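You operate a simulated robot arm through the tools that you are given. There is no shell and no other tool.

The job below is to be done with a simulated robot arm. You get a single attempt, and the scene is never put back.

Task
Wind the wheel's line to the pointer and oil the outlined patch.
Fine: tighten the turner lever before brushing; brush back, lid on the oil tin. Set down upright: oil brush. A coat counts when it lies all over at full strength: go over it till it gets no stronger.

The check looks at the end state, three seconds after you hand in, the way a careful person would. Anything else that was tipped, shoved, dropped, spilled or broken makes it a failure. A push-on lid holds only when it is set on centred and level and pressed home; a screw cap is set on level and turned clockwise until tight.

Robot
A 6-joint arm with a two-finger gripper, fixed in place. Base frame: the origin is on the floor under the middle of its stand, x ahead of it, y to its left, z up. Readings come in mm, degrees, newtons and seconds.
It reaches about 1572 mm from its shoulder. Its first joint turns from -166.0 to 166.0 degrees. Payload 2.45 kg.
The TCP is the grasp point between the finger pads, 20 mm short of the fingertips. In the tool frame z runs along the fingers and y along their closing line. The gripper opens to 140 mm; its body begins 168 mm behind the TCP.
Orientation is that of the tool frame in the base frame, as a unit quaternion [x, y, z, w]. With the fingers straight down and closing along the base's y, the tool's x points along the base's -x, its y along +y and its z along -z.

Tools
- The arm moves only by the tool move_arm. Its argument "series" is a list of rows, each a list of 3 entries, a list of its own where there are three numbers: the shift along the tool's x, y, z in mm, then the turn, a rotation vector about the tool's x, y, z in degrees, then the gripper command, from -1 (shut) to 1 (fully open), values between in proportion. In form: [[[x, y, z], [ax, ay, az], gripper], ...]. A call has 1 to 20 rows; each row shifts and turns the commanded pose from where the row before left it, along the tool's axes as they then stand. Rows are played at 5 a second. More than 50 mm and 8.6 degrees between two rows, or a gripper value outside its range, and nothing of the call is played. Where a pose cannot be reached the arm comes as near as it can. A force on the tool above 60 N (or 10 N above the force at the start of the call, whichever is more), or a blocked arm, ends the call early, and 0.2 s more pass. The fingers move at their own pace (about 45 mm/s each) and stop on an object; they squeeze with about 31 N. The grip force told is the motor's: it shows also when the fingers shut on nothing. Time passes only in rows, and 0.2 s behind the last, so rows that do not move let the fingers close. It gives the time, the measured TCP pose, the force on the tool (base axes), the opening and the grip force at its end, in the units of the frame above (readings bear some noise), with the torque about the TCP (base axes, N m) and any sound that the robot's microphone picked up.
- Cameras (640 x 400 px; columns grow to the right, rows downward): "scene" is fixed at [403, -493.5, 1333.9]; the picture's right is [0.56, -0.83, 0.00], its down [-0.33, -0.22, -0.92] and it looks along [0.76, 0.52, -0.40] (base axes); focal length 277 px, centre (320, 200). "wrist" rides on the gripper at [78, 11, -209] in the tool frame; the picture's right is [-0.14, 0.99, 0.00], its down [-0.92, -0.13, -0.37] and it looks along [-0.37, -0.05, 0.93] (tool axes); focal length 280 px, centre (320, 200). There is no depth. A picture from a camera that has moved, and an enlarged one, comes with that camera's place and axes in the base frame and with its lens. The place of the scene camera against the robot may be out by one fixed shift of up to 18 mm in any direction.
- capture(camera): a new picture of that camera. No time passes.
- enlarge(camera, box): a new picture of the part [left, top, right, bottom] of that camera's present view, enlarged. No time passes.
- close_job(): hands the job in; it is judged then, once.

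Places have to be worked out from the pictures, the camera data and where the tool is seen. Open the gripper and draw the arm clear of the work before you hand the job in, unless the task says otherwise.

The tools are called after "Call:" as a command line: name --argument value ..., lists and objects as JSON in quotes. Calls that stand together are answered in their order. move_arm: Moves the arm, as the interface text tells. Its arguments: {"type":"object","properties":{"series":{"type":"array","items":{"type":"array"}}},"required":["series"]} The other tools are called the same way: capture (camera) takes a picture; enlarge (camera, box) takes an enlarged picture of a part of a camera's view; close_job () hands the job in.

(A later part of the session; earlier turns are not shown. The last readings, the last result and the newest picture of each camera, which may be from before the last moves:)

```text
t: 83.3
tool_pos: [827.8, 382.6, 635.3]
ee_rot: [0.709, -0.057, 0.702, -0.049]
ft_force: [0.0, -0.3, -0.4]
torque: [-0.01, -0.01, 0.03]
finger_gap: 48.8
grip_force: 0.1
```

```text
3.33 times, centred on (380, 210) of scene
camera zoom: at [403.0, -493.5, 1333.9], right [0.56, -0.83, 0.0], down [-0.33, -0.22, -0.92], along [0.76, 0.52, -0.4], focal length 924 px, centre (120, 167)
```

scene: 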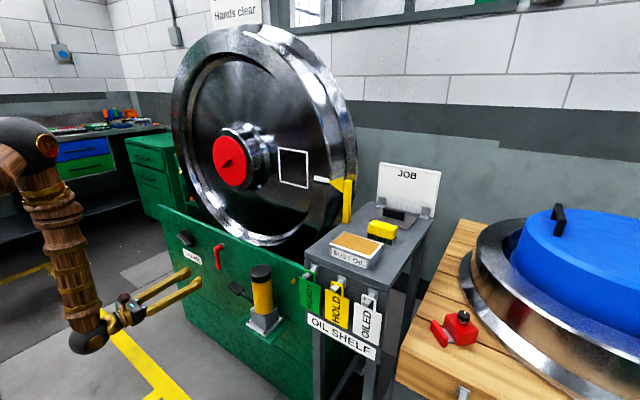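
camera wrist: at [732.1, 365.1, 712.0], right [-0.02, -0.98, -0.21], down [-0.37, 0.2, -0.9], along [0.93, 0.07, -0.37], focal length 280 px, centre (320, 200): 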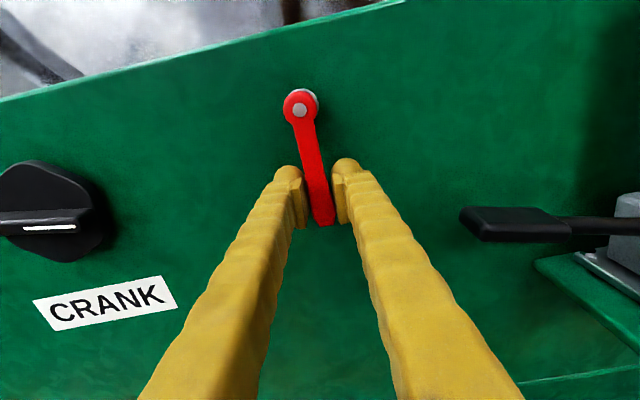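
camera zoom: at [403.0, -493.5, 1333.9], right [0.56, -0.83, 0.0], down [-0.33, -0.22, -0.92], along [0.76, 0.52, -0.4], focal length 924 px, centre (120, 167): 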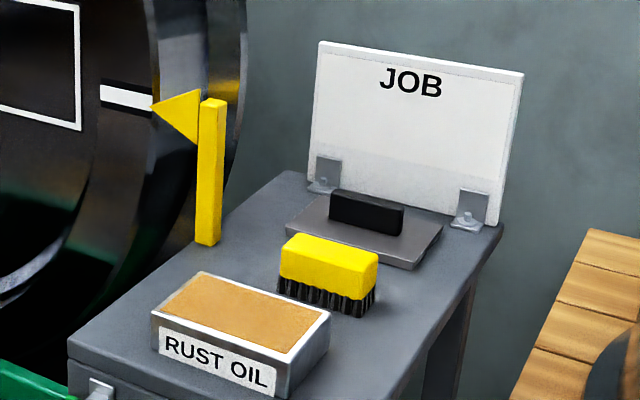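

Lever is down and the line still points at the tip. Before taking the brush I test which wrist rolls are reachable near the patch (about y 73–200, z 960–1095, x ≈ 1150), moving up in front of it with nothing held.

Call:
move_arm --series '[[[0, 0, -20], [0, 0, -8.5], -0.3], [[39.5, 24.3, 0], [0, 0, 0], -0.3], [[39.5, 24.3, 0], [0, 0, 0], -0.3], [[39.5, 24.3, 0], [0, 0, 0], -0.3], [[39.5, 24.3, 0], [0, 0, 0], -0.3], [[39.5, 24.3, 0], [0, 0, 0], -0.3], [[39.5, 24.3, 0], [0, 0, 0], -0.3], [[39.5, 24.3, 0], [0, 0, 0], -0.3], [[39.5, 24.3, 0], [0, 0, 0], -0.3], [[39.5, 24.3, 0], [0, 0, 0], -0.3], [[39.5, 24.3, 0], [0, 0, 0], -0.3]]'

Call:
capture --camera "wrist"

```text
t: 85.7
tool_pos: [807.5, 139.2, 1028.9]
ee_rot: [0.712, -0.003, 0.703, 0.004]
ft_force: [-0.5, -0.6, -0.6]
torque: [-0.02, 0.03, -0.04]
finger_gap: 49.0
grip_force: 0.2
```

```text
taken
camera wrist: at [598.6, 131.6, 1109.1], right [-0.01, -0.99, -0.14], down [-0.38, 0.13, -0.92], along [0.93, 0.04, -0.38], focal length 280 px, centre (320, 200)
```

wrist: 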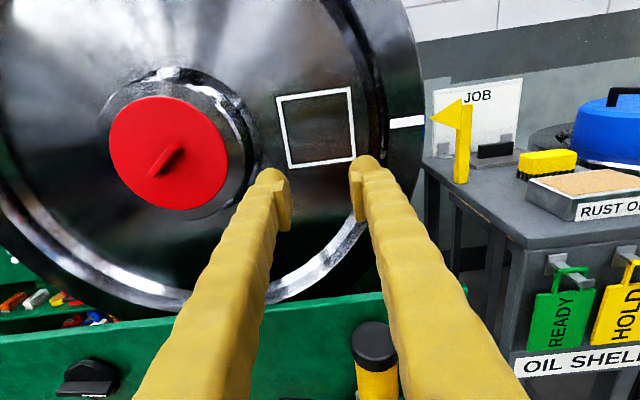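

A clear upright view; line and pointer look aligned. I test rolling to −90° at this place.

Call:
move_arm --series '[[[0, 0, 0], [0, 0, 8.5], -0.3], [[0, 0, 0], [0, 0, 8.5], -0.3], [[0, 0, 0], [0, 0, 8.5], -0.3], [[0, 0, 0], [0, 0, 8.5], -0.3], [[0, 0, 0], [0, 0, 8.5], -0.3], [[0, 0, 0], [0, 0, 8.5], -0.3], [[0, 0, 0], [0, 0, 8.5], -0.3], [[0, 0, 0], [0, 0, 8.5], -0.3], [[0, 0, 0], [0, 0, 8.5], -0.3], [[0, 0, 0], [0, 0, 8.5], -0.3]]'

```text
t: 87.9
tool_pos: [807.5, 138.7, 1030.1]
ee_rot: [0.52, -0.483, 0.522, -0.473]
ft_force: [-0.6, 0.2, 0.0]
torque: [0.0, -0.01, 0.02]
finger_gap: 48.8
grip_force: 0.0
```

Roll −95° is fine at y = 139. I test further forward and toward y = 95, where the limit appeared before.

Call:
move_arm --series '[[[0, 0, 45], [0, 0, 0], -0.3], [[0, 0, 45], [0, 0, 0], -0.3], [[0, 0, 45], [0, 0, 0], -0.3], [[15, 0, 0], [0, 0, 5], -0.3], [[15, 0, 0], [0, 0, 0], -0.3], [[15, 0, 0], [0, 0, 0], -0.3]]'

Call:
capture --camera "wrist"

```text
t: 89.3
tool_pos: [935.7, 127.7, 1033.4]
ee_rot: [-0.493, 0.512, -0.506, 0.489]
ft_force: [0.4, 0.1, 0.5]
torque: [0.04, 0.0, -0.02]
finger_gap: 49.0
grip_force: 0.2
out of reach, approached as far as the arm can: row 4, 5, 6
```

```text
taken
camera wrist: at [723.6, 56.1, 1024.4], right [-0.01, 0.14, -0.99], down [-0.34, 0.93, 0.13], along [0.94, 0.33, 0.04], focal length 280 px, centre (320, 200)
```

wrist: 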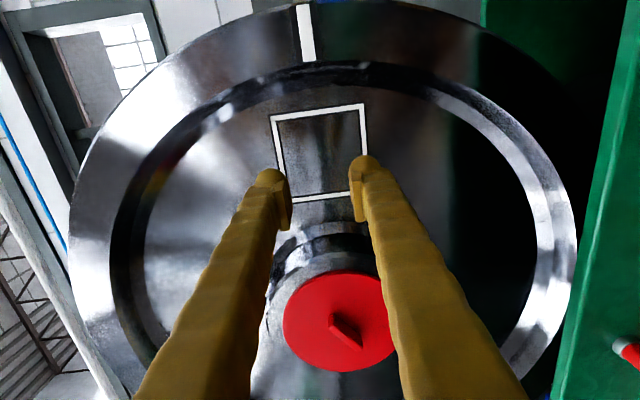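

At roll −90° the arm stops at about y ≈ 127, so for painting I'll use a roll nearer −180°, which has room. Now I back off, roll to −180° and tilt down while moving above the shelf.

Call:
move_arm --series '[[[0, 0, -45], [0, 0, 0], -0.3], [[0, 0, -45], [0, 0, 0], -0.3], [[0, 0, -45], [0, 0, -8.5], -0.3], [[0, 0, -45], [0, 0, -8.5], -0.3], [[0, 0, 0], [0, 0, -8.5], -0.3], [[0, 0, 0], [0, 0, -8.5], -0.3], [[0, 0, 0], [0, 0, -8.5], -0.3], [[0, 0, 0], [0, 0, -8.5], -0.3], [[0, 0, 0], [0, 0, -8.5], -0.3], [[0, 0, 0], [0, 0, -8.5], -0.3], [[0, 0, 0], [0, 0, -8.5], -0.3], [[0, 0, 0], [0, 0, -8.5], -0.3]]'

```text
t: 91.9
tool_pos: [781.3, 138.1, 1042.8]
ee_rot: [0.71, -0.035, 0.703, -0.024]
ft_force: [0.5, 0.1, 0.3]
torque: [0.0, -0.02, -0.01]
finger_gap: 48.8
grip_force: 0.0
out of reach, approached as far as the arm can: row 4
```

Tilting down now in 11 rows while rising and moving over to y ≈ −220.

Call:
move_arm --series '[[[19, 33, 10], [0, -8, 0], -0.3], [[20.2, 33, 7.3], [0, -8, 0], -0.3], [[21, 33, 4.4], [0, -8, 0], -0.3], [[21.4, 33, 1.4], [0, -8, 0], -0.3], [[21.4, 33, -1.6], [0, -8, 0], -0.3], [[21, 33, -4.5], [0, -8, 0], -0.3], [[20.2, 33, -7.4], [0, -8, 0], -0.3], [[18.9, 33, -10], [0, -8, 0], -0.3], [[17.3, 33, -12.6], [0, -8, 0], -0.3], [[15.3, 33, -14.8], [0, -8, 0], -0.3], [[13, 33, -16.7], [0, -8, 0], -0.3]]'

Call:
capture --camera "wrist"

Call:
capture --camera "scene"

```text
t: 94.3
tool_pos: [868.6, -222.9, 1205.0]
ee_rot: [0.99, 0.006, 0.051, -0.129]
ft_force: [-0.4, -0.1, 1.4]
torque: [-0.03, -0.07, -0.03]
finger_gap: 48.7
grip_force: 0.1
out of reach, approached as far as the arm can: row 2, 3, 4, 7, 8, 9, 10, 11
```

```text
taken
camera wrist: at [926.0, -286.8, 1410.7], right [-0.11, -0.96, -0.27], down [-0.96, 0.03, 0.29], along [-0.27, 0.29, -0.92], focal length 280 px, centre (320, 200)
```

wrist: 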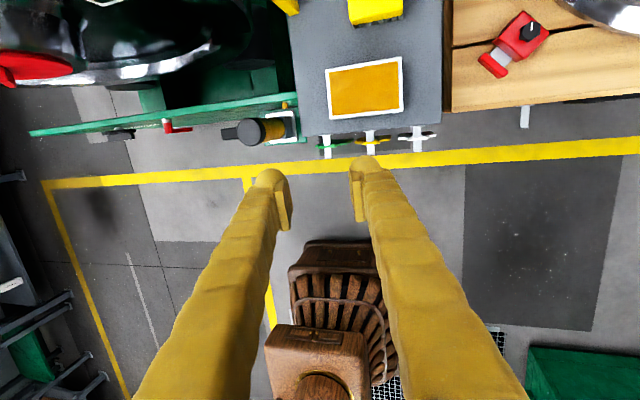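

```text
taken
```

scene: 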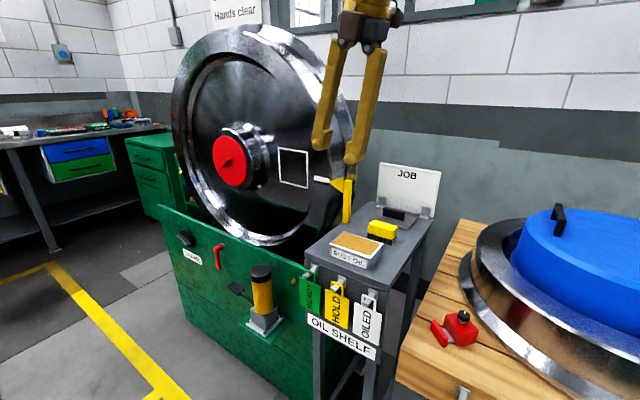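

The tool got twisted near a wrist limit again. I unwind the roll by a large negative turn (toward camera on the −y side) here above the shelf, clear of everything.

Call:
move_arm --series '[[[0, 0, 0], [0, 0, -8.5], -0.3], [[0, 0, 0], [0, 0, -8.5], -0.3], [[0, 0, 0], [0, 0, -8.5], -0.3], [[0, 0, 0], [0, 0, -8.5], -0.3], [[0, 0, 0], [0, 0, -8.5], -0.3], [[0, 0, 0], [0, 0, -8.5], -0.3], [[0, 0, 0], [0, 0, -8.5], -0.3], [[0, 0, 0], [0, 0, -8.5], -0.3], [[0, 0, 0], [0, 0, -8.5], -0.3], [[0, 0, 0], [0, 0, -8.5], -0.3], [[0, 0, 0], [0, 0, -8.5], -0.3], [[0, 0, 0], [0, 0, -8.5], -0.3]]'

Call:
capture --camera "wrist"

```text
t: 96.9
tool_pos: [871.9, -224.6, 1204.7]
ee_rot: [0.619, 0.773, 0.133, -0.04]
ft_force: [-0.4, -0.1, 0.1]
torque: [-0.04, -0.01, 0.0]
finger_gap: 48.9
grip_force: 0.1
```

```text
taken
camera wrist: at [842.5, -201.0, 1424.1], right [0.99, 0.07, 0.12], down [0.05, -0.99, 0.13], along [0.13, -0.12, -0.98], focal length 280 px, centre (320, 200)
```

wrist: 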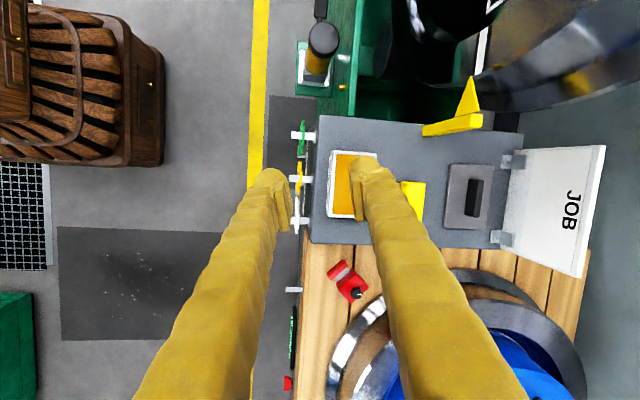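

This view shows the shelf from above: tin near, brush behind it, then the lid by the JOB card. I keep rolling to reach the x = −Y orientation and straighten the tool.

Call:
move_arm --series '[[[0, 0, 0], [0, 0, -8.4], -0.3], [[0, 0, 0], [0, 0, -8.4], -0.3], [[0, 0, 0], [0, 0, -8.4], -0.3], [[0, 0, 0], [0, 0, -8.4], -0.3], [[0, 0, 0], [0, 0, -8.4], -0.3], [[0, 0, 0], [0, 0, -8.4], -0.3], [[0, 0, 0], [0, 0, -8.4], -0.3], [[0, 0, 0], [0, 0, -8.4], -0.3], [[0, 0, 0], [0, 0, -8.4], -0.3], [[0, 0, 0], [0, 0, -8.4], -0.3], [[0, 0, 0], [0, 0, -8.4], -0.3], [[0, 0, 0], [0, 0, -8.4], -0.3], [[0, 0, 0], [0, 0, -8.4], -0.3], [[0, 0, 0], [0, 0, -8.4], -0.3], [[0, 0, 0], [0, 0, -8.4], -0.3], [[0, 0, 0], [0, 0, -8.4], -0.3], [[0, 0, 0], [0, 0, -8.4], -0.3], [[0, 0, 0], [0, 0, -8.4], -0.3], [[0, 0, 0], [0, 0, -8.4], -0.3], [[0, 0, 0], [0, 0, -8.4], -0.3]]'

Call:
capture --camera "wrist"

```text
t: 101.1
tool_pos: [875.2, -221.2, 1206.5]
ee_rot: [0.259, 0.956, 0.137, 0.015]
ft_force: [0.5, 0.0, 0.3]
torque: [0.02, -0.01, 0.03]
finger_gap: 48.9
grip_force: 0.1
out of reach, approached as far as the arm can: row 6, 7, 8, 9, 10, 11, 12, 13, 14, 15, 16, 17, 18, 19, 20
```

```text
taken
camera wrist: at [790.2, -225.6, 1412.6], right [0.61, 0.75, 0.26], down [0.7, -0.66, 0.28], along [0.38, 0.01, -0.92], focal length 280 px, centre (320, 200)
```

wrist: 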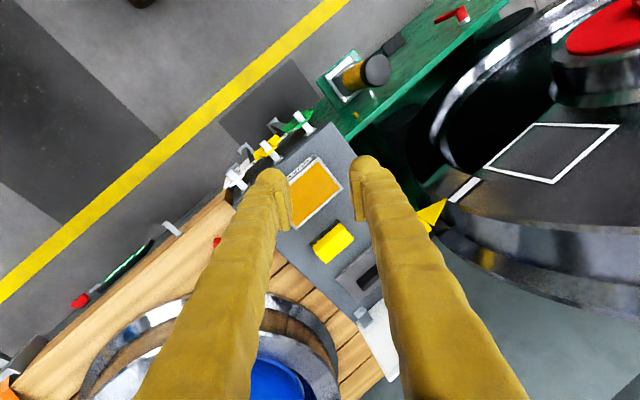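

This wrist configuration runs from here upward in roll. I roll forward about +60° so the tool's x axis points to +Y (fingers then close along base x, across the brush).

Call:
move_arm --series '[[[0, 0, 0], [0, 0, 8.5], -0.3], [[0, 0, 0], [0, 0, 8.5], -0.3], [[0, 0, 0], [0, 0, 8.5], -0.3], [[0, 0, 0], [0, 0, 8.5], -0.3], [[0, 0, 0], [0, 0, 8.5], -0.3], [[0, 0, 0], [0, 0, 8.5], -0.3], [[0, 0, 0], [0, 0, 8.5], -0.3]]'

```text
t: 102.7
tool_pos: [873.8, -219.4, 1206.0]
ee_rot: [0.7, 0.701, 0.127, -0.056]
ft_force: [0.8, 0.2, 0.2]
torque: [0.02, 0.0, 0.03]
finger_gap: 48.9
grip_force: 0.0
```

Now I straighten the tool to point straight down and take a look over the shelf.

Call:
move_arm --series '[[[0, 0, 0], [2.9, -7.35, 0], -0.3], [[0, 0, 0], [2.9, -7.35, 0], -0.3], [[0, -40, 0], [0, 0, 0], -0.3], [[0, 0, 0], [0, 0, 0], -0.3]]'

Call:
capture --camera "wrist"

```text
t: 103.7
tool_pos: [835.5, -219.2, 1201.4]
ee_rot: [0.7, 0.701, 0.127, -0.055]
ft_force: [-0.7, -0.3, -0.3]
torque: [-0.02, 0.02, 0.02]
finger_gap: 49.0
grip_force: 0.1
out of reach, approached as far as the arm can: row 1, 2
```

```text
taken
camera wrist: at [823.5, -197.9, 1423.5], right [0.99, -0.14, 0.06], down [-0.15, -0.98, 0.11], along [0.05, -0.12, -0.99], focal length 280 px, centre (320, 200)
```

wrist: 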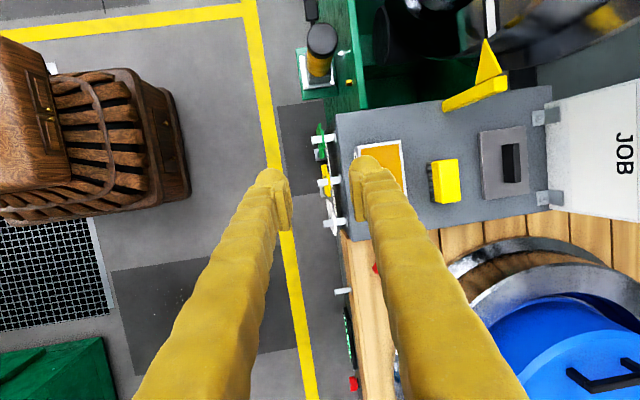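

The straightening was refused: this wrist branch can't go fully vertical. I now roll to about −100° and tilt up to horizontal on the −y side, which should bring the wrist into its other branch.

Call:
move_arm --series '[[[0, 0, 0], [0, 0, 8.5], -0.3], [[0, 0, 0], [0, 0, 8.5], -0.3], [[0, 0, 0], [0, 0, 8.5], -0.3], [[0, 0, 0], [0, 0, 8.5], -0.3], [[0, 0, 0], [0, 0, 8.5], -0.3], [[0, 0, 0], [0, 0, 8.5], -0.3], [[0, 0, 0], [0, 0, 8.5], -0.3], [[0, 0, 0], [0, 0, 8.5], -0.3], [[0, 0, 0], [0, 0, 8.5], -0.3], [[0, 0, 0], [0, 0, 8.5], -0.3], [[0, 0, 0], [0, 0, 8.5], -0.3], [[0, 0, 0], [0, 0, 8.5], -0.3], [[0, 0, 0], [0, 0, 8.5], -0.3], [[0, 0, 0], [0, 0, 8.5], -0.3], [[0, 0, 0], [0, 0, 8.5], -0.3], [[0, 0, 0], [0, 0, 8.5], -0.3], [[0, 0, 0], [0, 0, 8.5], -0.3], [[0, 0, 0], [0, 0, 8.5], -0.3], [[0, 0, 0], [0, 0, 8.5], -0.3], [[0, 0, 0], [0, 0, 8.5], -0.3]]'

```text
t: 107.9
tool_pos: [834.3, -220.9, 1202.3]
ee_rot: [0.759, -0.636, -0.044, -0.13]
ft_force: [-0.3, -0.1, -0.1]
torque: [-0.03, 0.02, -0.02]
finger_gap: 49.1
grip_force: 0.1
```

Roll done. Now I tilt the tool from down to horizontal (+X) here on the −y side.

Call:
move_arm --series '[[[0, 0, 0], [7.53, 1.43, 0], -0.3], [[0, 0, 0], [7.53, 1.43, 0], -0.3], [[0, 0, 0], [7.53, 1.43, 0], -0.3], [[0, 0, 0], [7.53, 1.43, 0], -0.3], [[0, 0, 0], [7.53, 1.43, 0], -0.3], [[0, 0, 0], [7.53, 1.43, 0], -0.3], [[0, 0, 0], [7.53, 1.43, 0], -0.3], [[0, 0, 0], [7.53, 1.43, 0], -0.3], [[0, 0, 0], [7.53, 1.43, 0], -0.3], [[0, 0, 0], [7.53, 1.43, 0], -0.3], [[0, 0, 0], [7.53, 1.43, 0], -0.3]]'

Call:
capture --camera "scene"

Call:
capture --camera "wrist"

```text
t: 110.3
tool_pos: [834.9, -219.7, 1201.8]
ee_rot: [-0.481, 0.517, -0.483, 0.518]
ft_force: [0.0, 0.2, -0.3]
torque: [-0.03, 0.01, 0.0]
finger_gap: 48.9
grip_force: 0.0
```

```text
taken
```

scene: 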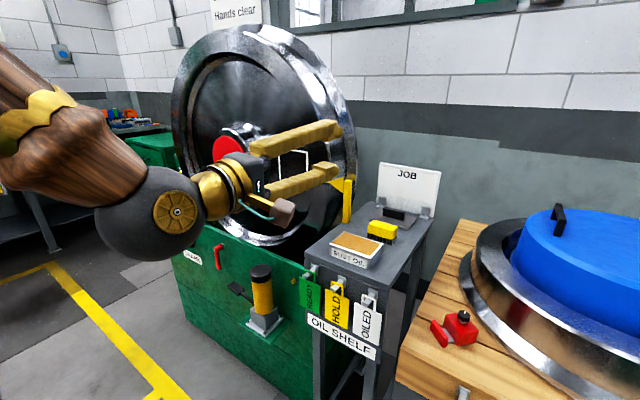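

```text
taken
camera wrist: at [625.1, -297.6, 1184.7], right [0.0, 0.21, -0.98], down [-0.37, 0.91, 0.19], along [0.93, 0.36, 0.08], focal length 280 px, centre (320, 200)
```

wrist: 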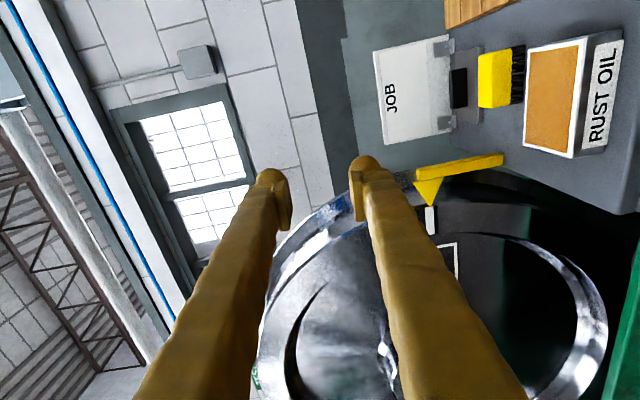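

Smooth, no limit. I test whether this branch reaches the patch area: moving horizontally to about (900, 130, 1030).

Call:
move_arm --series '[[[-38.6, 21.7, 7], [0, 0, 0], -0.3], [[-38.6, 21.7, 7], [0, 0, 0], -0.3], [[-38.6, 21.7, 7], [0, 0, 0], -0.3], [[-38.6, 21.7, 7], [0, 0, 0], -0.3], [[-38.6, 21.7, 7], [0, 0, 0], -0.3], [[-38.6, 21.7, 7], [0, 0, 0], -0.3], [[-38.6, 21.7, 7], [0, 0, 0], -0.3], [[-38.6, 21.7, 7], [0, 0, 0], -0.3], [[-38.6, 21.7, 7], [0, 0, 0], -0.3]]'

Call:
capture --camera "wrist"

```text
t: 112.3
tool_pos: [895.3, 139.8, 1032.2]
ee_rot: [-0.482, 0.517, -0.481, 0.519]
ft_force: [0.6, 0.0, 0.9]
torque: [0.02, 0.0, 0.0]
finger_gap: 49.1
grip_force: 0.2
```

```text
taken
camera wrist: at [685.1, 62.8, 1015.5], right [0.0, 0.21, -0.98], down [-0.37, 0.91, 0.19], along [0.93, 0.36, 0.08], focal length 280 px, centre (320, 200)
```

wrist: 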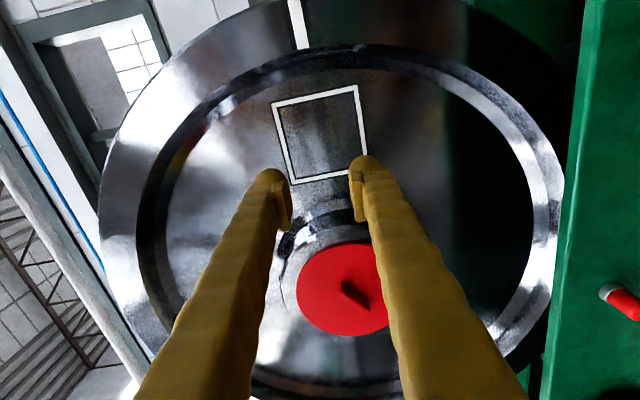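

This branch reaches the patch area well. Now I test crossing back to the vertical at y ≈ 0 (tool axis in the arm's plane) so I can commute between vertical and horizontal.

Call:
move_arm --series '[[[26.2, -25.9, -19], [0, 0, 0], -0.3], [[26.2, -25.9, -19], [0, 0, 0], -0.3], [[26.2, -25.9, -19], [0, 0, 0], -0.3], [[26.2, -25.9, -19], [0, 0, 0], -0.3], [[26.2, -25.9, -19], [0, 0, 0], -0.3], [[0, 0, 0], [-7.98, 0.56, 0], -0.3], [[0, 0, 0], [-7.98, 0.56, 0], -0.3], [[0, 0, 0], [-7.98, 0.56, 0], -0.3], [[0, 0, 0], [-7.98, 0.56, 0], -0.3], [[0, 0, 0], [-7.98, 0.56, 0], -0.3], [[0, 0, 0], [-7.98, 0.56, 0], -0.3], [[0, 0, 0], [-7.98, 0.56, 0], -0.3], [[0, 0, 0], [-7.98, 0.56, 0], -0.3], [[0, 0, 0], [-7.98, 0.56, 0], -0.3], [[0, 0, 0], [-7.98, 0.56, 0], -0.3], [[0, 0, 0], [-7.98, 0.56, 0], -0.3]]'

Call:
capture --camera "wrist"

Call:
capture --camera "scene"

```text
t: 115.7
tool_pos: [802.2, 1.1, 1152.1]
ee_rot: [-0.682, 0.731, -0.012, 0.013]
ft_force: [-0.2, -0.1, 0.8]
torque: [-0.04, -0.02, 0.0]
finger_gap: 49.0
grip_force: 0.2
```

```text
taken
camera wrist: at [777.7, -77.3, 1360.1], right [-0.98, 0.2, -0.03], down [0.18, 0.91, 0.38], along [0.11, 0.36, -0.93], focal length 280 px, centre (320, 200)
```

wrist: 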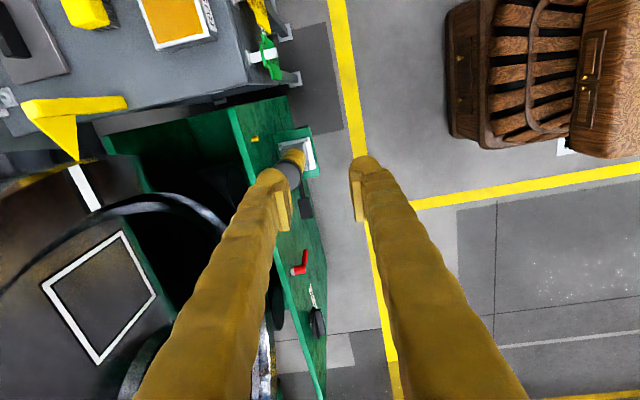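

```text
taken
```

scene: 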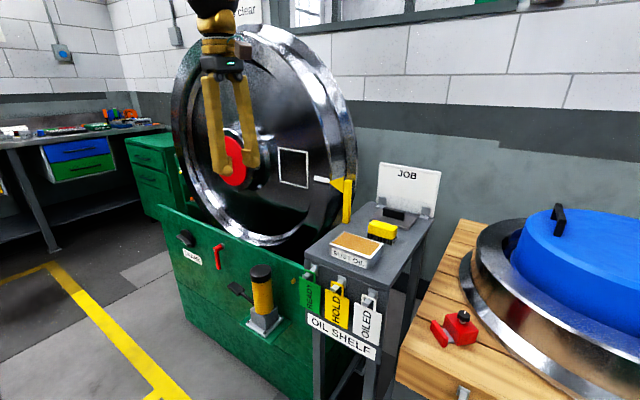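

The crossing works cleanly, so I can commute between vertical and horizontal at y ≈ 0. I square the tool up and go look at the shelf from above.

Call:
move_arm --series '[[[0, 0, 0], [-2, 0, -4], -0.3], [[41.6, -21.1, 0], [0, 0, 0], -0.3], [[41.6, -21.1, 0], [0, 0, 0], -0.3], [[41.6, -21.1, 0], [0, 0, 0], -0.3], [[41.6, -21.1, 0], [0, 0, 0], -0.3], [[41.6, -21.1, 0], [0, 0, 0], -0.3], [[41.6, -21.1, 0], [0, 0, 0], -0.3], [[41.6, -21.1, 0], [0, 0, 0], -0.3], [[0, 0, 0], [0, 0, 0], -0.3]]'

Call:
capture --camera "wrist"

```text
t: 117.7
tool_pos: [948.3, -292.2, 1152.4]
ee_rot: [0.707, -0.707, 0.0, -0.001]
ft_force: [-0.3, 0.3, 0.6]
torque: [0.0, -0.01, 0.03]
finger_gap: 49.3
grip_force: 0.1
```

```text
taken
camera wrist: at [936.6, -370.4, 1361.0], right [-0.99, 0.14, 0.0], down [0.13, 0.92, 0.37], along [0.05, 0.37, -0.93], focal length 280 px, centre (320, 200)
```

wrist: 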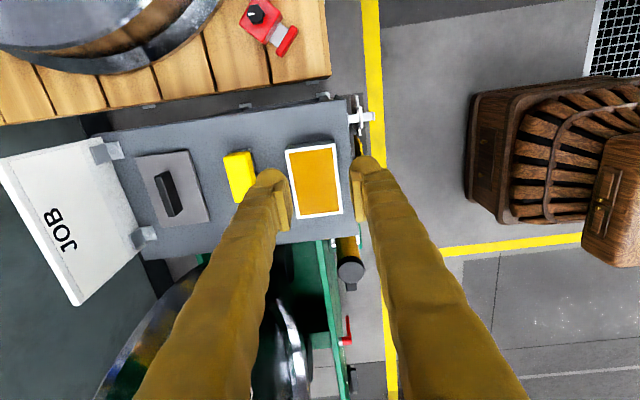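

Call:
enlarge --camera "wrist" --box '[120, 110, 360, 260]'

Call:
enlarge --camera "wrist" --box '[0, 130, 140, 310]'

```text
2.67 times, centred on (240, 185) of wrist
camera zoom: at [936.6, -370.4, 1361.0], right [-0.99, 0.14, 0.0], down [0.13, 0.92, 0.37], along [0.05, 0.37, -0.93], focal length 748 px, centre (533, 240)
```

zoom: 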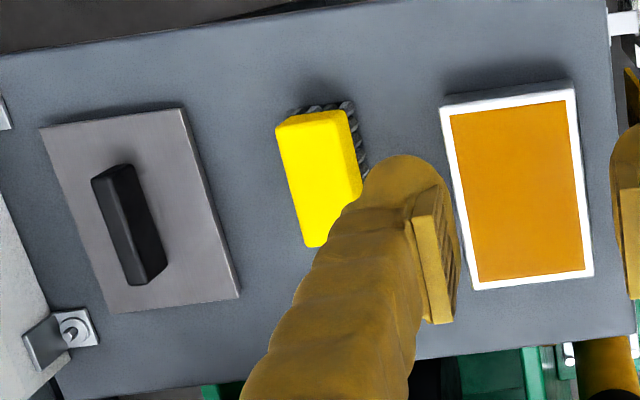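

```text
2.22 times, centred on (70, 220) of wrist
camera zoom: at [936.6, -370.4, 1361.0], right [-0.99, 0.14, 0.0], down [0.13, 0.92, 0.37], along [0.05, 0.37, -0.93], focal length 623 px, centre (876, 156)
```

zoom: 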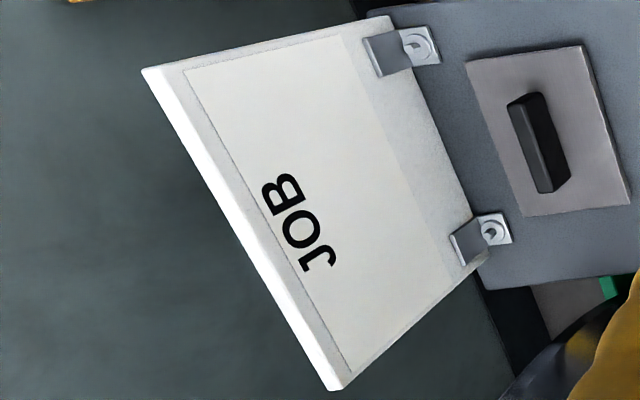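

Everything on the shelf looks square to the axes. I shift 170 mm in x for a second view to triangulate heights.

Call:
move_arm --series '[[[0, -43, 0], [0, 0, 0], -0.3], [[0, -43, 0], [0, 0, 0], -0.3], [[0, -43, 0], [0, 0, 0], -0.3], [[0, -43, 0], [0, 0, 0], -0.3], [[0, 0, 0], [0, 0, 0], -0.3]]'

Call:
capture --camera "wrist"

Call:
enlarge --camera "wrist" --box '[220, 90, 480, 250]'

```text
t: 118.9
tool_pos: [1108.9, -290.0, 1150.4]
ee_rot: [0.707, -0.707, -0.002, -0.002]
ft_force: [0.2, 0.2, -0.5]
torque: [0.0, 0.0, 0.0]
finger_gap: 48.9
grip_force: 0.1
out of reach, approached as far as the arm can: row 4
```

```text
taken
camera wrist: at [1098.5, -368.9, 1359.2], right [-0.99, 0.14, 0.0], down [0.13, 0.92, 0.37], along [0.05, 0.37, -0.93], focal length 280 px, centre (320, 200)
```

wrist: 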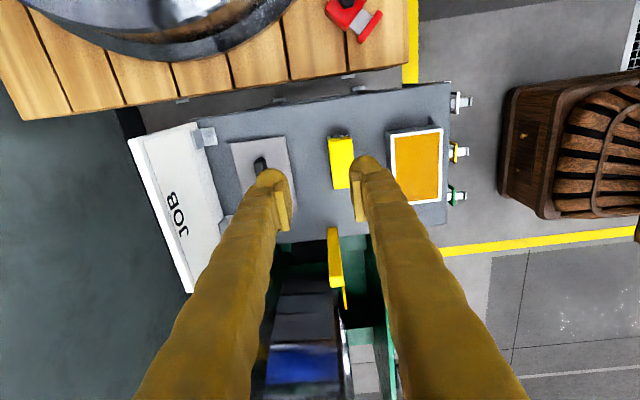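

```text
2.46 times, centred on (350, 170) of wrist
camera zoom: at [1098.5, -368.9, 1359.2], right [-0.99, 0.14, 0.0], down [0.13, 0.92, 0.37], along [0.05, 0.37, -0.93], focal length 690 px, centre (246, 274)
```

zoom: 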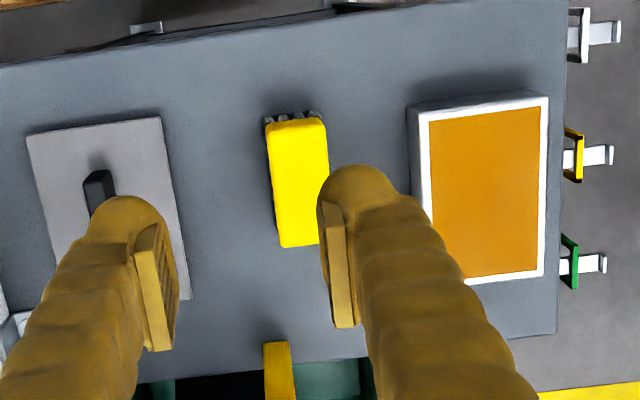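

Triangulated: tin x 923–1003, y −287…−168, rim z ≈ 927; brush centre ≈ (1076, −257), top z ≈ 941; lid plate centre ≈ (1207, −239), plate top ≈ 902. I move over the brush and come down to check alignment.

Call:
move_arm --series '[[[-33, 33, 0], [0, 0, 0], 0.0], [[0, 0, 45], [0, 0, 0], 0.0], [[0, 0, 45], [0, 0, 0], 0.0], [[0, 0, 45], [0, 0, 0], 0.0], [[0, 0, 0], [0, 0, 0], 0.0]]'

Call:
capture --camera "wrist"

Call:
enlarge --camera "scene" --box '[300, 130, 460, 270]'

```text
t: 120.1
tool_pos: [1076.9, -256.4, 1017.6]
ee_rot: [0.708, -0.706, -0.001, -0.002]
ft_force: [0.1, 0.2, -0.2]
torque: [0.02, -0.01, 0.04]
finger_gap: 70.1
grip_force: 0.0
```

```text
taken
camera wrist: at [1064.6, -335.7, 1226.3], right [-0.99, 0.14, 0.0], down [0.13, 0.92, 0.37], along [0.05, 0.37, -0.93], focal length 280 px, centre (320, 200)
```

wrist: 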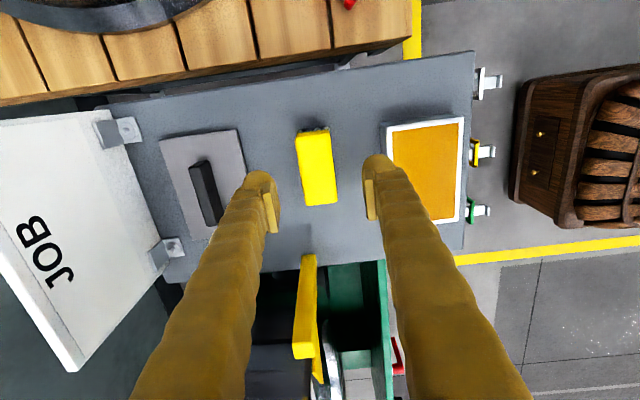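

```text
2.86 times, centred on (380, 200) of scene
camera zoom: at [403.0, -493.5, 1333.9], right [0.56, -0.83, 0.0], down [-0.33, -0.22, -0.92], along [0.76, 0.52, -0.4], focal length 792 px, centre (149, 200)
```

zoom: 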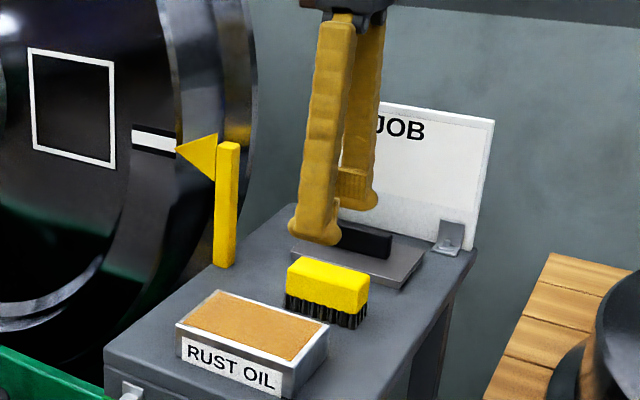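

Brush top spans x 1061–1094, y −297…−218, well centred between the fingers. I descend to TCP z ≈ 937 and close.

Call:
move_arm --series '[[[1, -1, 30], [0, 0, 0], 0.0], [[0, 0, 30], [0, 0, 0], 0.0], [[0, 0, 15], [0, 0, 0], 0.0], [[0, 0, 5], [0, 0, 0], 0.0], [[0, 0, 0], [0, 0, 0], 0.0]]'

Call:
enlarge --camera "scene" --box '[340, 180, 440, 260]'

Call:
capture --camera "wrist"

```text
t: 121.3
tool_pos: [1078.4, -257.7, 937.6]
ee_rot: [0.708, -0.706, -0.001, -0.002]
ft_force: [-1.7, -0.1, 0.4]
torque: [0.01, 0.02, -0.01]
finger_gap: 69.9
grip_force: 0.0
```

```text
5.00 times, centred on (390, 220) of scene
camera zoom: at [403.0, -493.5, 1333.9], right [0.56, -0.83, 0.0], down [-0.33, -0.22, -0.92], along [0.76, 0.52, -0.4], focal length 1386 px, centre (-30, 100)
```

zoom: 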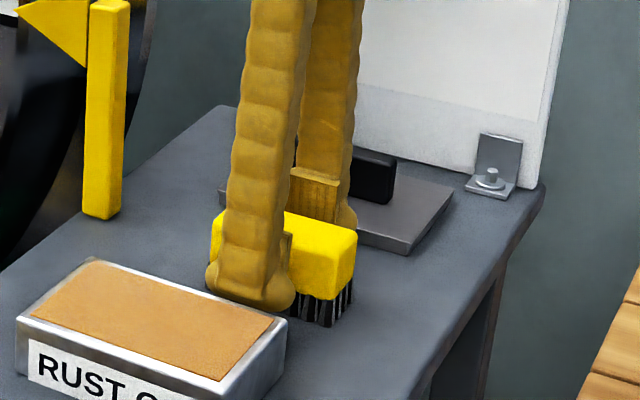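

```text
taken
camera wrist: at [1066.7, -335.8, 1145.9], right [-0.99, 0.14, 0.0], down [0.13, 0.92, 0.37], along [0.05, 0.37, -0.93], focal length 280 px, centre (320, 200)
```

wrist: 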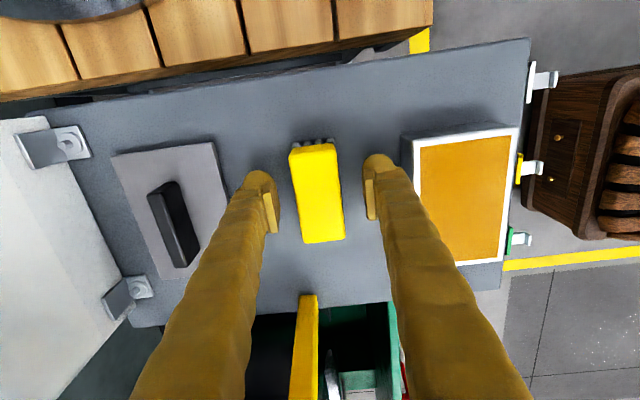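

Alignment good. Closing on the brush's block.

Call:
move_arm --series '[[[0, 0, 0], [0, 0, 0], -1], [[0, 0, 0], [0, 0, 0], -1], [[0, 0, 0], [0, 0, 0], -1], [[0, 0, 0], [0, 0, 0], -1], [[0, 0, 0], [0, 0, 0], -1]]'

Call:
capture --camera "wrist"

Call:
enlarge --camera "scene" --box '[340, 180, 440, 260]'

```text
t: 122.5
tool_pos: [1078.7, -257.1, 937.9]
ee_rot: [0.707, -0.707, 0.0, -0.002]
ft_force: [-0.1, -0.3, 0.0]
torque: [0.0, 0.02, -0.02]
finger_gap: 34.7
grip_force: 31.0
```

```text
taken
camera wrist: at [1066.7, -335.8, 1145.8], right [-0.99, 0.14, 0.0], down [0.13, 0.92, 0.37], along [0.05, 0.37, -0.93], focal length 280 px, centre (320, 200)
```

wrist: 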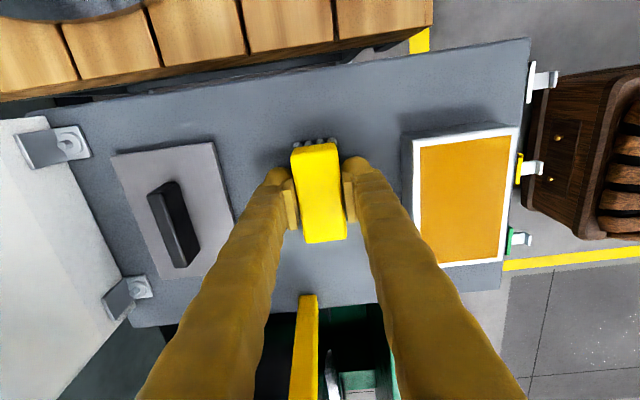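

```text
5.00 times, centred on (390, 220) of scene
camera zoom: at [403.0, -493.5, 1333.9], right [0.56, -0.83, 0.0], down [-0.33, -0.22, -0.92], along [0.76, 0.52, -0.4], focal length 1386 px, centre (-30, 100)
```

zoom: 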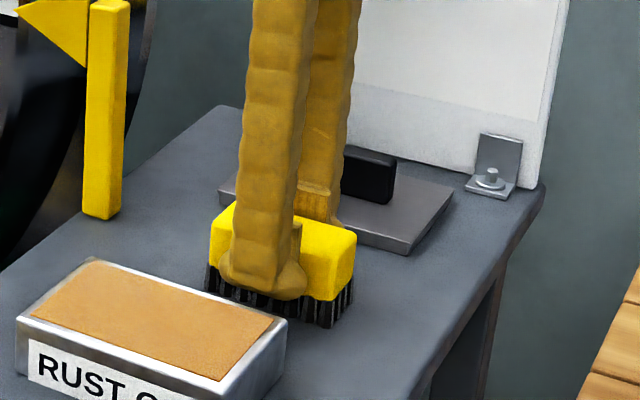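

Brush gripped at 34.7 mm. I lift it, carry it over the tin centre (963, −228) and lower slowly to just above the rim.

Call:
move_arm --series '[[[0, 0, -35], [0, 0, 0], -1], [[0, 0, -35], [0, 0, 0], -1], [[-7.5, 29, 0], [0, 0, 0], -1], [[-7.5, 29, 0], [0, 0, 0], -1], [[-7.5, 29, 0], [0, 0, 0], -1], [[-7.5, 29, 0], [0, 0, 0], -1], [[0, 0, 0], [0, 0, 0], -1]]'

Call:
capture --camera "wrist"

Call:
enlarge --camera "scene" --box '[310, 170, 430, 280]'

```text
t: 124.1
tool_pos: [964.4, -227.4, 1007.8]
ee_rot: [0.708, -0.706, 0.0, -0.002]
ft_force: [0.4, 0.3, 0.3]
torque: [-0.05, 0.02, 0.0]
finger_gap: 34.7
grip_force: 30.6
```

```text
taken
camera wrist: at [952.3, -306.6, 1216.1], right [-0.99, 0.14, 0.0], down [0.13, 0.92, 0.37], along [0.05, 0.37, -0.93], focal length 280 px, centre (320, 200)
```

wrist: 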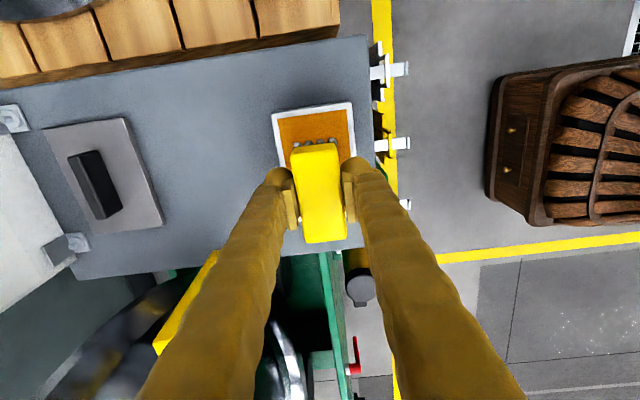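

```text
3.64 times, centred on (370, 225) of scene
camera zoom: at [403.0, -493.5, 1333.9], right [0.56, -0.83, 0.0], down [-0.33, -0.22, -0.92], along [0.76, 0.52, -0.4], focal length 1008 px, centre (138, 109)
```

zoom: 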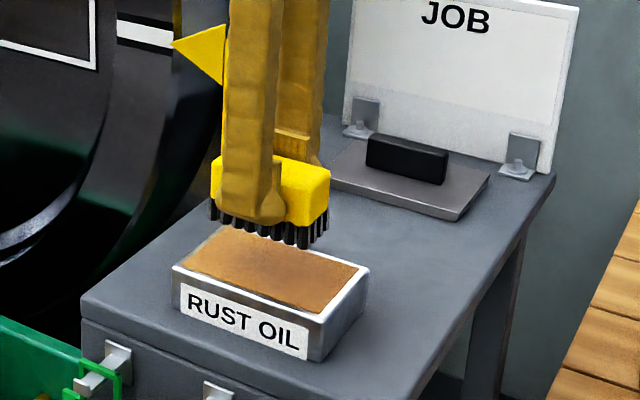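

The brush hangs centred over the tin. I lower in small steps until the bristles touch the oil.

Call:
move_arm --series '[[[0, 0, 20], [0, 0, 0], -1], [[0, 0, 12], [0, 0, 0], -1], [[0, 0, 3], [0, 0, 0], -1], [[0, 0, 3], [0, 0, 0], -1], [[0, 0, 3], [0, 0, 0], -1]]'

Call:
enlarge --camera "scene" --box '[310, 170, 430, 280]'

```text
t: 125.3
tool_pos: [963.7, -227.2, 967.7]
ee_rot: [0.708, -0.706, 0.001, -0.002]
ft_force: [-5.8, -1.2, 25.3]
torque: [-0.02, 0.1, 0.02]
finger_gap: 34.7
grip_force: 30.9
```

```text
3.64 times, centred on (370, 225) of scene
camera zoom: at [403.0, -493.5, 1333.9], right [0.56, -0.83, 0.0], down [-0.33, -0.22, -0.92], along [0.76, 0.52, -0.4], focal length 1008 px, centre (138, 109)
```

zoom: 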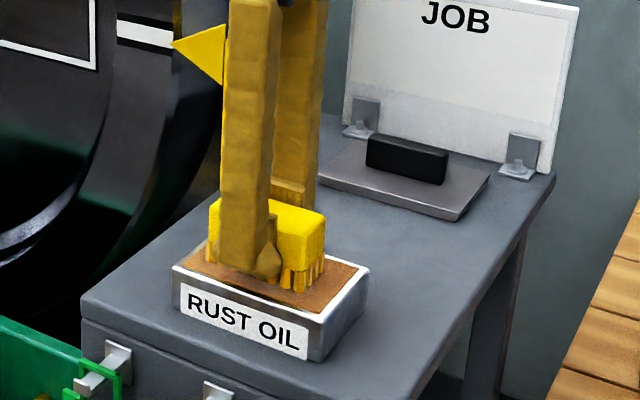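

Contact at TCP z ≈ 967.7 (25 N) and the bristles turned oil-coloured, so the brush is loaded. I lift, go to the crossing place (802, 0, 1150) and tilt to horizontal.

Call:
move_arm --series '[[[0, 0, 0], [0, 0, 0], -1], [[0, 0, -45], [0, 0, 0], -1], [[0, 0, -45], [0, 0, 0], -1], [[0, 0, -46], [0, 0, 0], -1], [[0, 0, -46], [0, 0, 0], -1], [[-37.9, 27, 0], [0, 0, 0], -1], [[-37.9, 27, 0], [0, 0, 0], -1], [[-37.9, 27, 0], [0, 0, 0], -1], [[-37.9, 27, 0], [0, 0, 0], -1], [[-37.9, 27, 0], [0, 0, 0], -1], [[-37.9, 27, 0], [0, 0, 0], -1], [[0, 0, 0], [0, 0, 0], -1]]'

Call:
capture --camera "wrist"

```text
t: 127.9
tool_pos: [801.3, -2.9, 1149.3]
ee_rot: [0.708, -0.706, -0.001, -0.002]
ft_force: [0.0, -0.1, 0.1]
torque: [0.06, -0.02, -0.01]
finger_gap: 34.6
grip_force: 31.2
```

```text
taken
camera wrist: at [789.0, -81.3, 1357.7], right [-0.99, 0.14, 0.0], down [0.13, 0.92, 0.37], along [0.05, 0.37, -0.93], focal length 280 px, centre (320, 200)
```

wrist: 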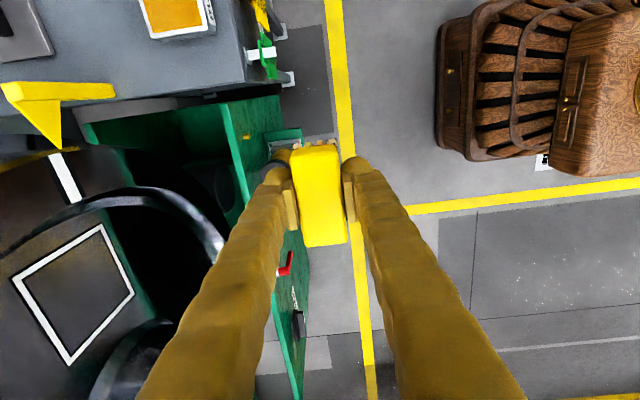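

Now tilting up to horizontal at y ≈ 0.

Call:
move_arm --series '[[[-3, 0, 0], [0, 0, 0], -1], [[0, 0, 0], [8.18, 0, 0], -1], [[0, 0, 0], [8.18, 0, 0], -1], [[0, 0, 0], [8.18, 0, 0], -1], [[0, 0, 0], [8.18, 0, 0], -1], [[0, 0, 0], [8.18, 0, 0], -1], [[0, 0, 0], [8.18, 0, 0], -1], [[0, 0, 0], [8.18, 0, 0], -1], [[0, 0, 0], [8.18, 0, 0], -1], [[0, 0, 0], [8.18, 0, 0], -1], [[0, 0, 0], [8.18, 0, 0], -1], [[0, 0, 0], [8.2, 0, 0], -1]]'

Call:
capture --camera "wrist"

Call:
capture --camera "scene"

```text
t: 130.5
tool_pos: [800.5, 1.5, 1148.4]
ee_rot: [-0.499, 0.5, -0.5, 0.502]
ft_force: [-0.4, 0.3, -0.6]
torque: [-0.01, 0.01, 0.03]
finger_gap: 34.5
grip_force: 31.3
```

```text
taken
camera wrist: at [591.1, -76.7, 1136.3], right [0.0, 0.14, -0.99], down [-0.37, 0.92, 0.13], along [0.93, 0.37, 0.05], focal length 280 px, centre (320, 200)
```

wrist: 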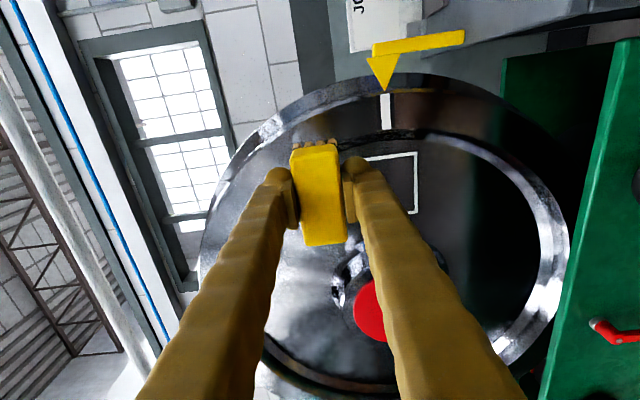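

```text
taken
```

scene: 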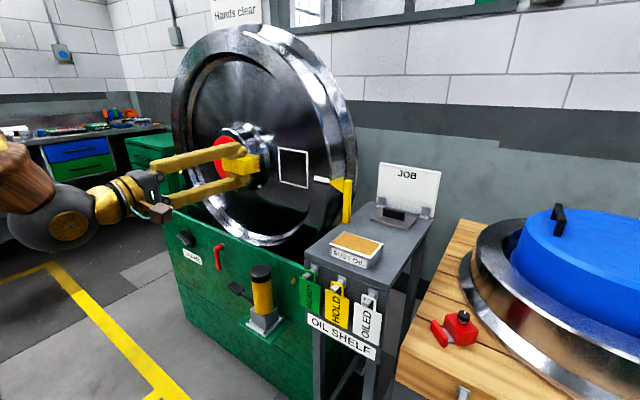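

Brush is horizontal with bristles facing the wheel. From several views the outline spans y 69.5–204, z 963.5–1096.5; I bring the brush in front of its hub-side upper part.

Call:
move_arm --series '[[[-27, 11.7, 33], [0, 0, 0], -1], [[-27, 11.7, 33], [0, 0, 0], -1], [[-27, 11.7, 33], [0, 0, 0], -1], [[-27, 11.7, 33], [0, 0, 0], -1], [[-27, 11.7, 33], [0, 0, 0], -1], [[-27, 11.7, 33], [0, 0, 0], -1], [[0, 0, 35], [0, 0, 0], -1], [[0, 0, 30], [0, 0, 0], -1], [[0, 0, 0], [0, 0, 0], -1]]'

Call:
capture --camera "wrist"

Call:
enlarge --camera "scene" --box '[220, 110, 360, 220]'

```text
t: 132.5
tool_pos: [1064.1, 163.1, 1079.2]
ee_rot: [-0.499, 0.499, -0.5, 0.501]
ft_force: [-0.1, -0.5, -0.6]
torque: [-0.01, 0.04, 0.0]
finger_gap: 34.6
grip_force: 30.7
```

```text
taken
camera wrist: at [854.4, 85.1, 1067.0], right [0.0, 0.14, -0.99], down [-0.37, 0.92, 0.13], along [0.93, 0.37, 0.05], focal length 280 px, centre (320, 200)
```

wrist: 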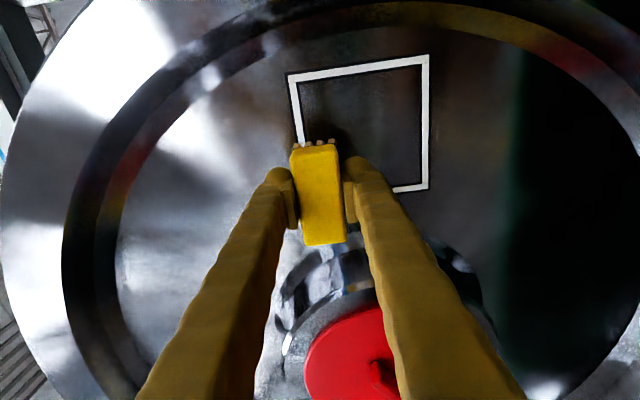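

```text
3.64 times, centred on (290, 165) of scene
camera zoom: at [403.0, -493.5, 1333.9], right [0.56, -0.83, 0.0], down [-0.33, -0.22, -0.92], along [0.76, 0.52, -0.4], focal length 1008 px, centre (429, 327)
```

zoom: 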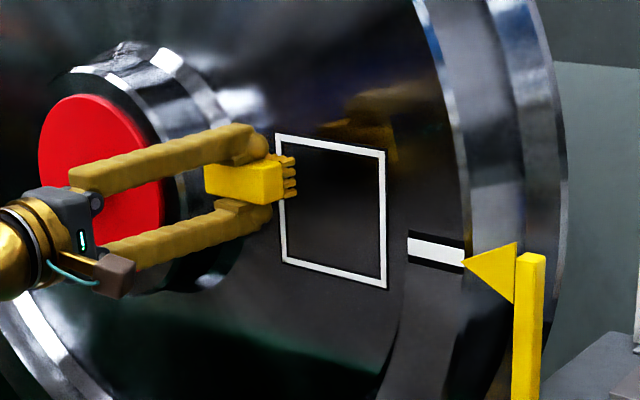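

Positions agree. I creep toward the surface in small steps to find contact.

Call:
move_arm --series '[[[0, 0, 10], [0, 0, 0], -1], [[0, 0, 8], [0, 0, 0], -1], [[0, 0, 5], [0, 0, 0], -1], [[0, 0, 2], [0, 0, 0], -1], [[0, 0, 2], [0, 0, 0], -1]]'

Call:
capture --camera "wrist"

Call:
enlarge --camera "scene" --box '[240, 120, 340, 200]'

```text
t: 133.7
tool_pos: [1091.9, 164.6, 1078.6]
ee_rot: [-0.5, 0.499, -0.5, 0.501]
ft_force: [-0.1, 0.3, -0.6]
torque: [-0.01, 0.0, 0.01]
finger_gap: 34.5
grip_force: 31.1
```

```text
taken
camera wrist: at [881.7, 85.7, 1066.3], right [0.0, 0.14, -0.99], down [-0.37, 0.92, 0.13], along [0.93, 0.37, 0.05], focal length 280 px, centre (320, 200)
```

wrist: 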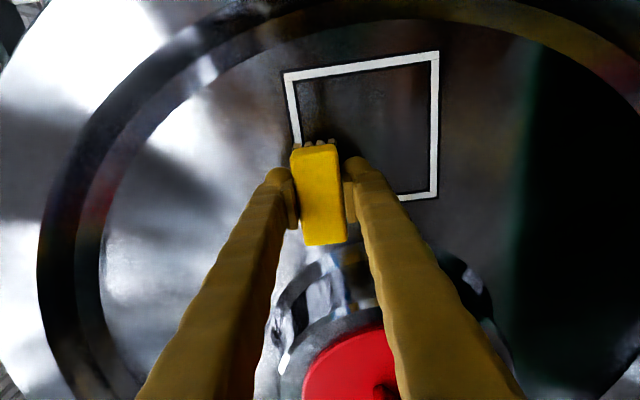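

```text
5.00 times, centred on (290, 160) of scene
camera zoom: at [403.0, -493.5, 1333.9], right [0.56, -0.83, 0.0], down [-0.33, -0.22, -0.92], along [0.76, 0.52, -0.4], focal length 1386 px, centre (470, 400)
```

zoom: 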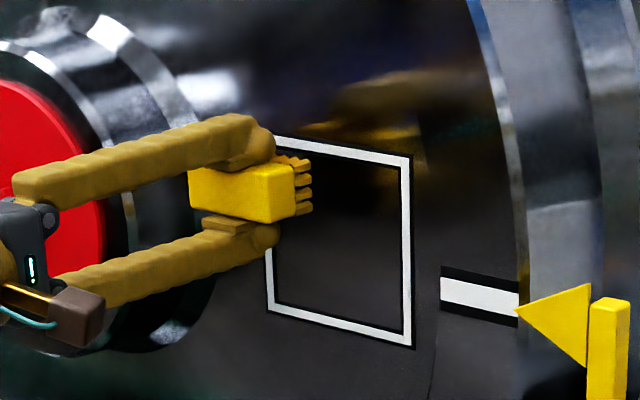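

No contact yet (bristle tips near x = 1135). I continue with 1.5 mm steps.

Call:
move_arm --series '[[[0, 0, 1.5], [0, 0, 0], -1], [[0, 0, 1.5], [0, 0, 0], -1], [[0, 0, 1.5], [0, 0, 0], -1], [[0, 0, 1.5], [0, 0, 0], -1]]'

```text
t: 134.7
tool_pos: [1097.6, 165.3, 1078.7]
ee_rot: [-0.499, 0.5, -0.499, 0.502]
ft_force: [-0.8, -0.3, -0.4]
torque: [0.0, 0.03, 0.0]
finger_gap: 34.4
grip_force: 31.0
```

Call:
move_arm --series '[[[0, 0, 1.5], [0, 0, 0], -1], [[0, 0, 1.5], [0, 0, 0], -1], [[0, 0, 1.5], [0, 0, 0], -1], [[0, 0, 1.5], [0, 0, 0], -1]]'

Call:
enlarge --camera "scene" --box '[240, 120, 340, 200]'

```text
t: 135.7
tool_pos: [1103.9, 165.2, 1078.5]
ee_rot: [-0.499, 0.5, -0.499, 0.502]
ft_force: [0.0, 0.1, -0.1]
torque: [0.03, -0.02, -0.01]
finger_gap: 34.2
grip_force: 31.4
```

```text
5.00 times, centred on (290, 160) of scene
camera zoom: at [403.0, -493.5, 1333.9], right [0.56, -0.83, 0.0], down [-0.33, -0.22, -0.92], along [0.76, 0.52, -0.4], focal length 1386 px, centre (470, 400)
```

zoom: 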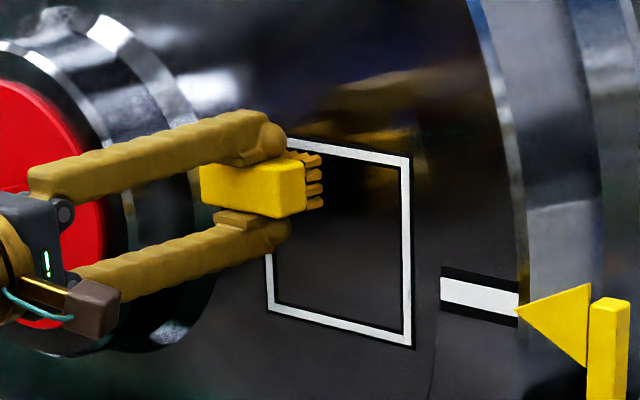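

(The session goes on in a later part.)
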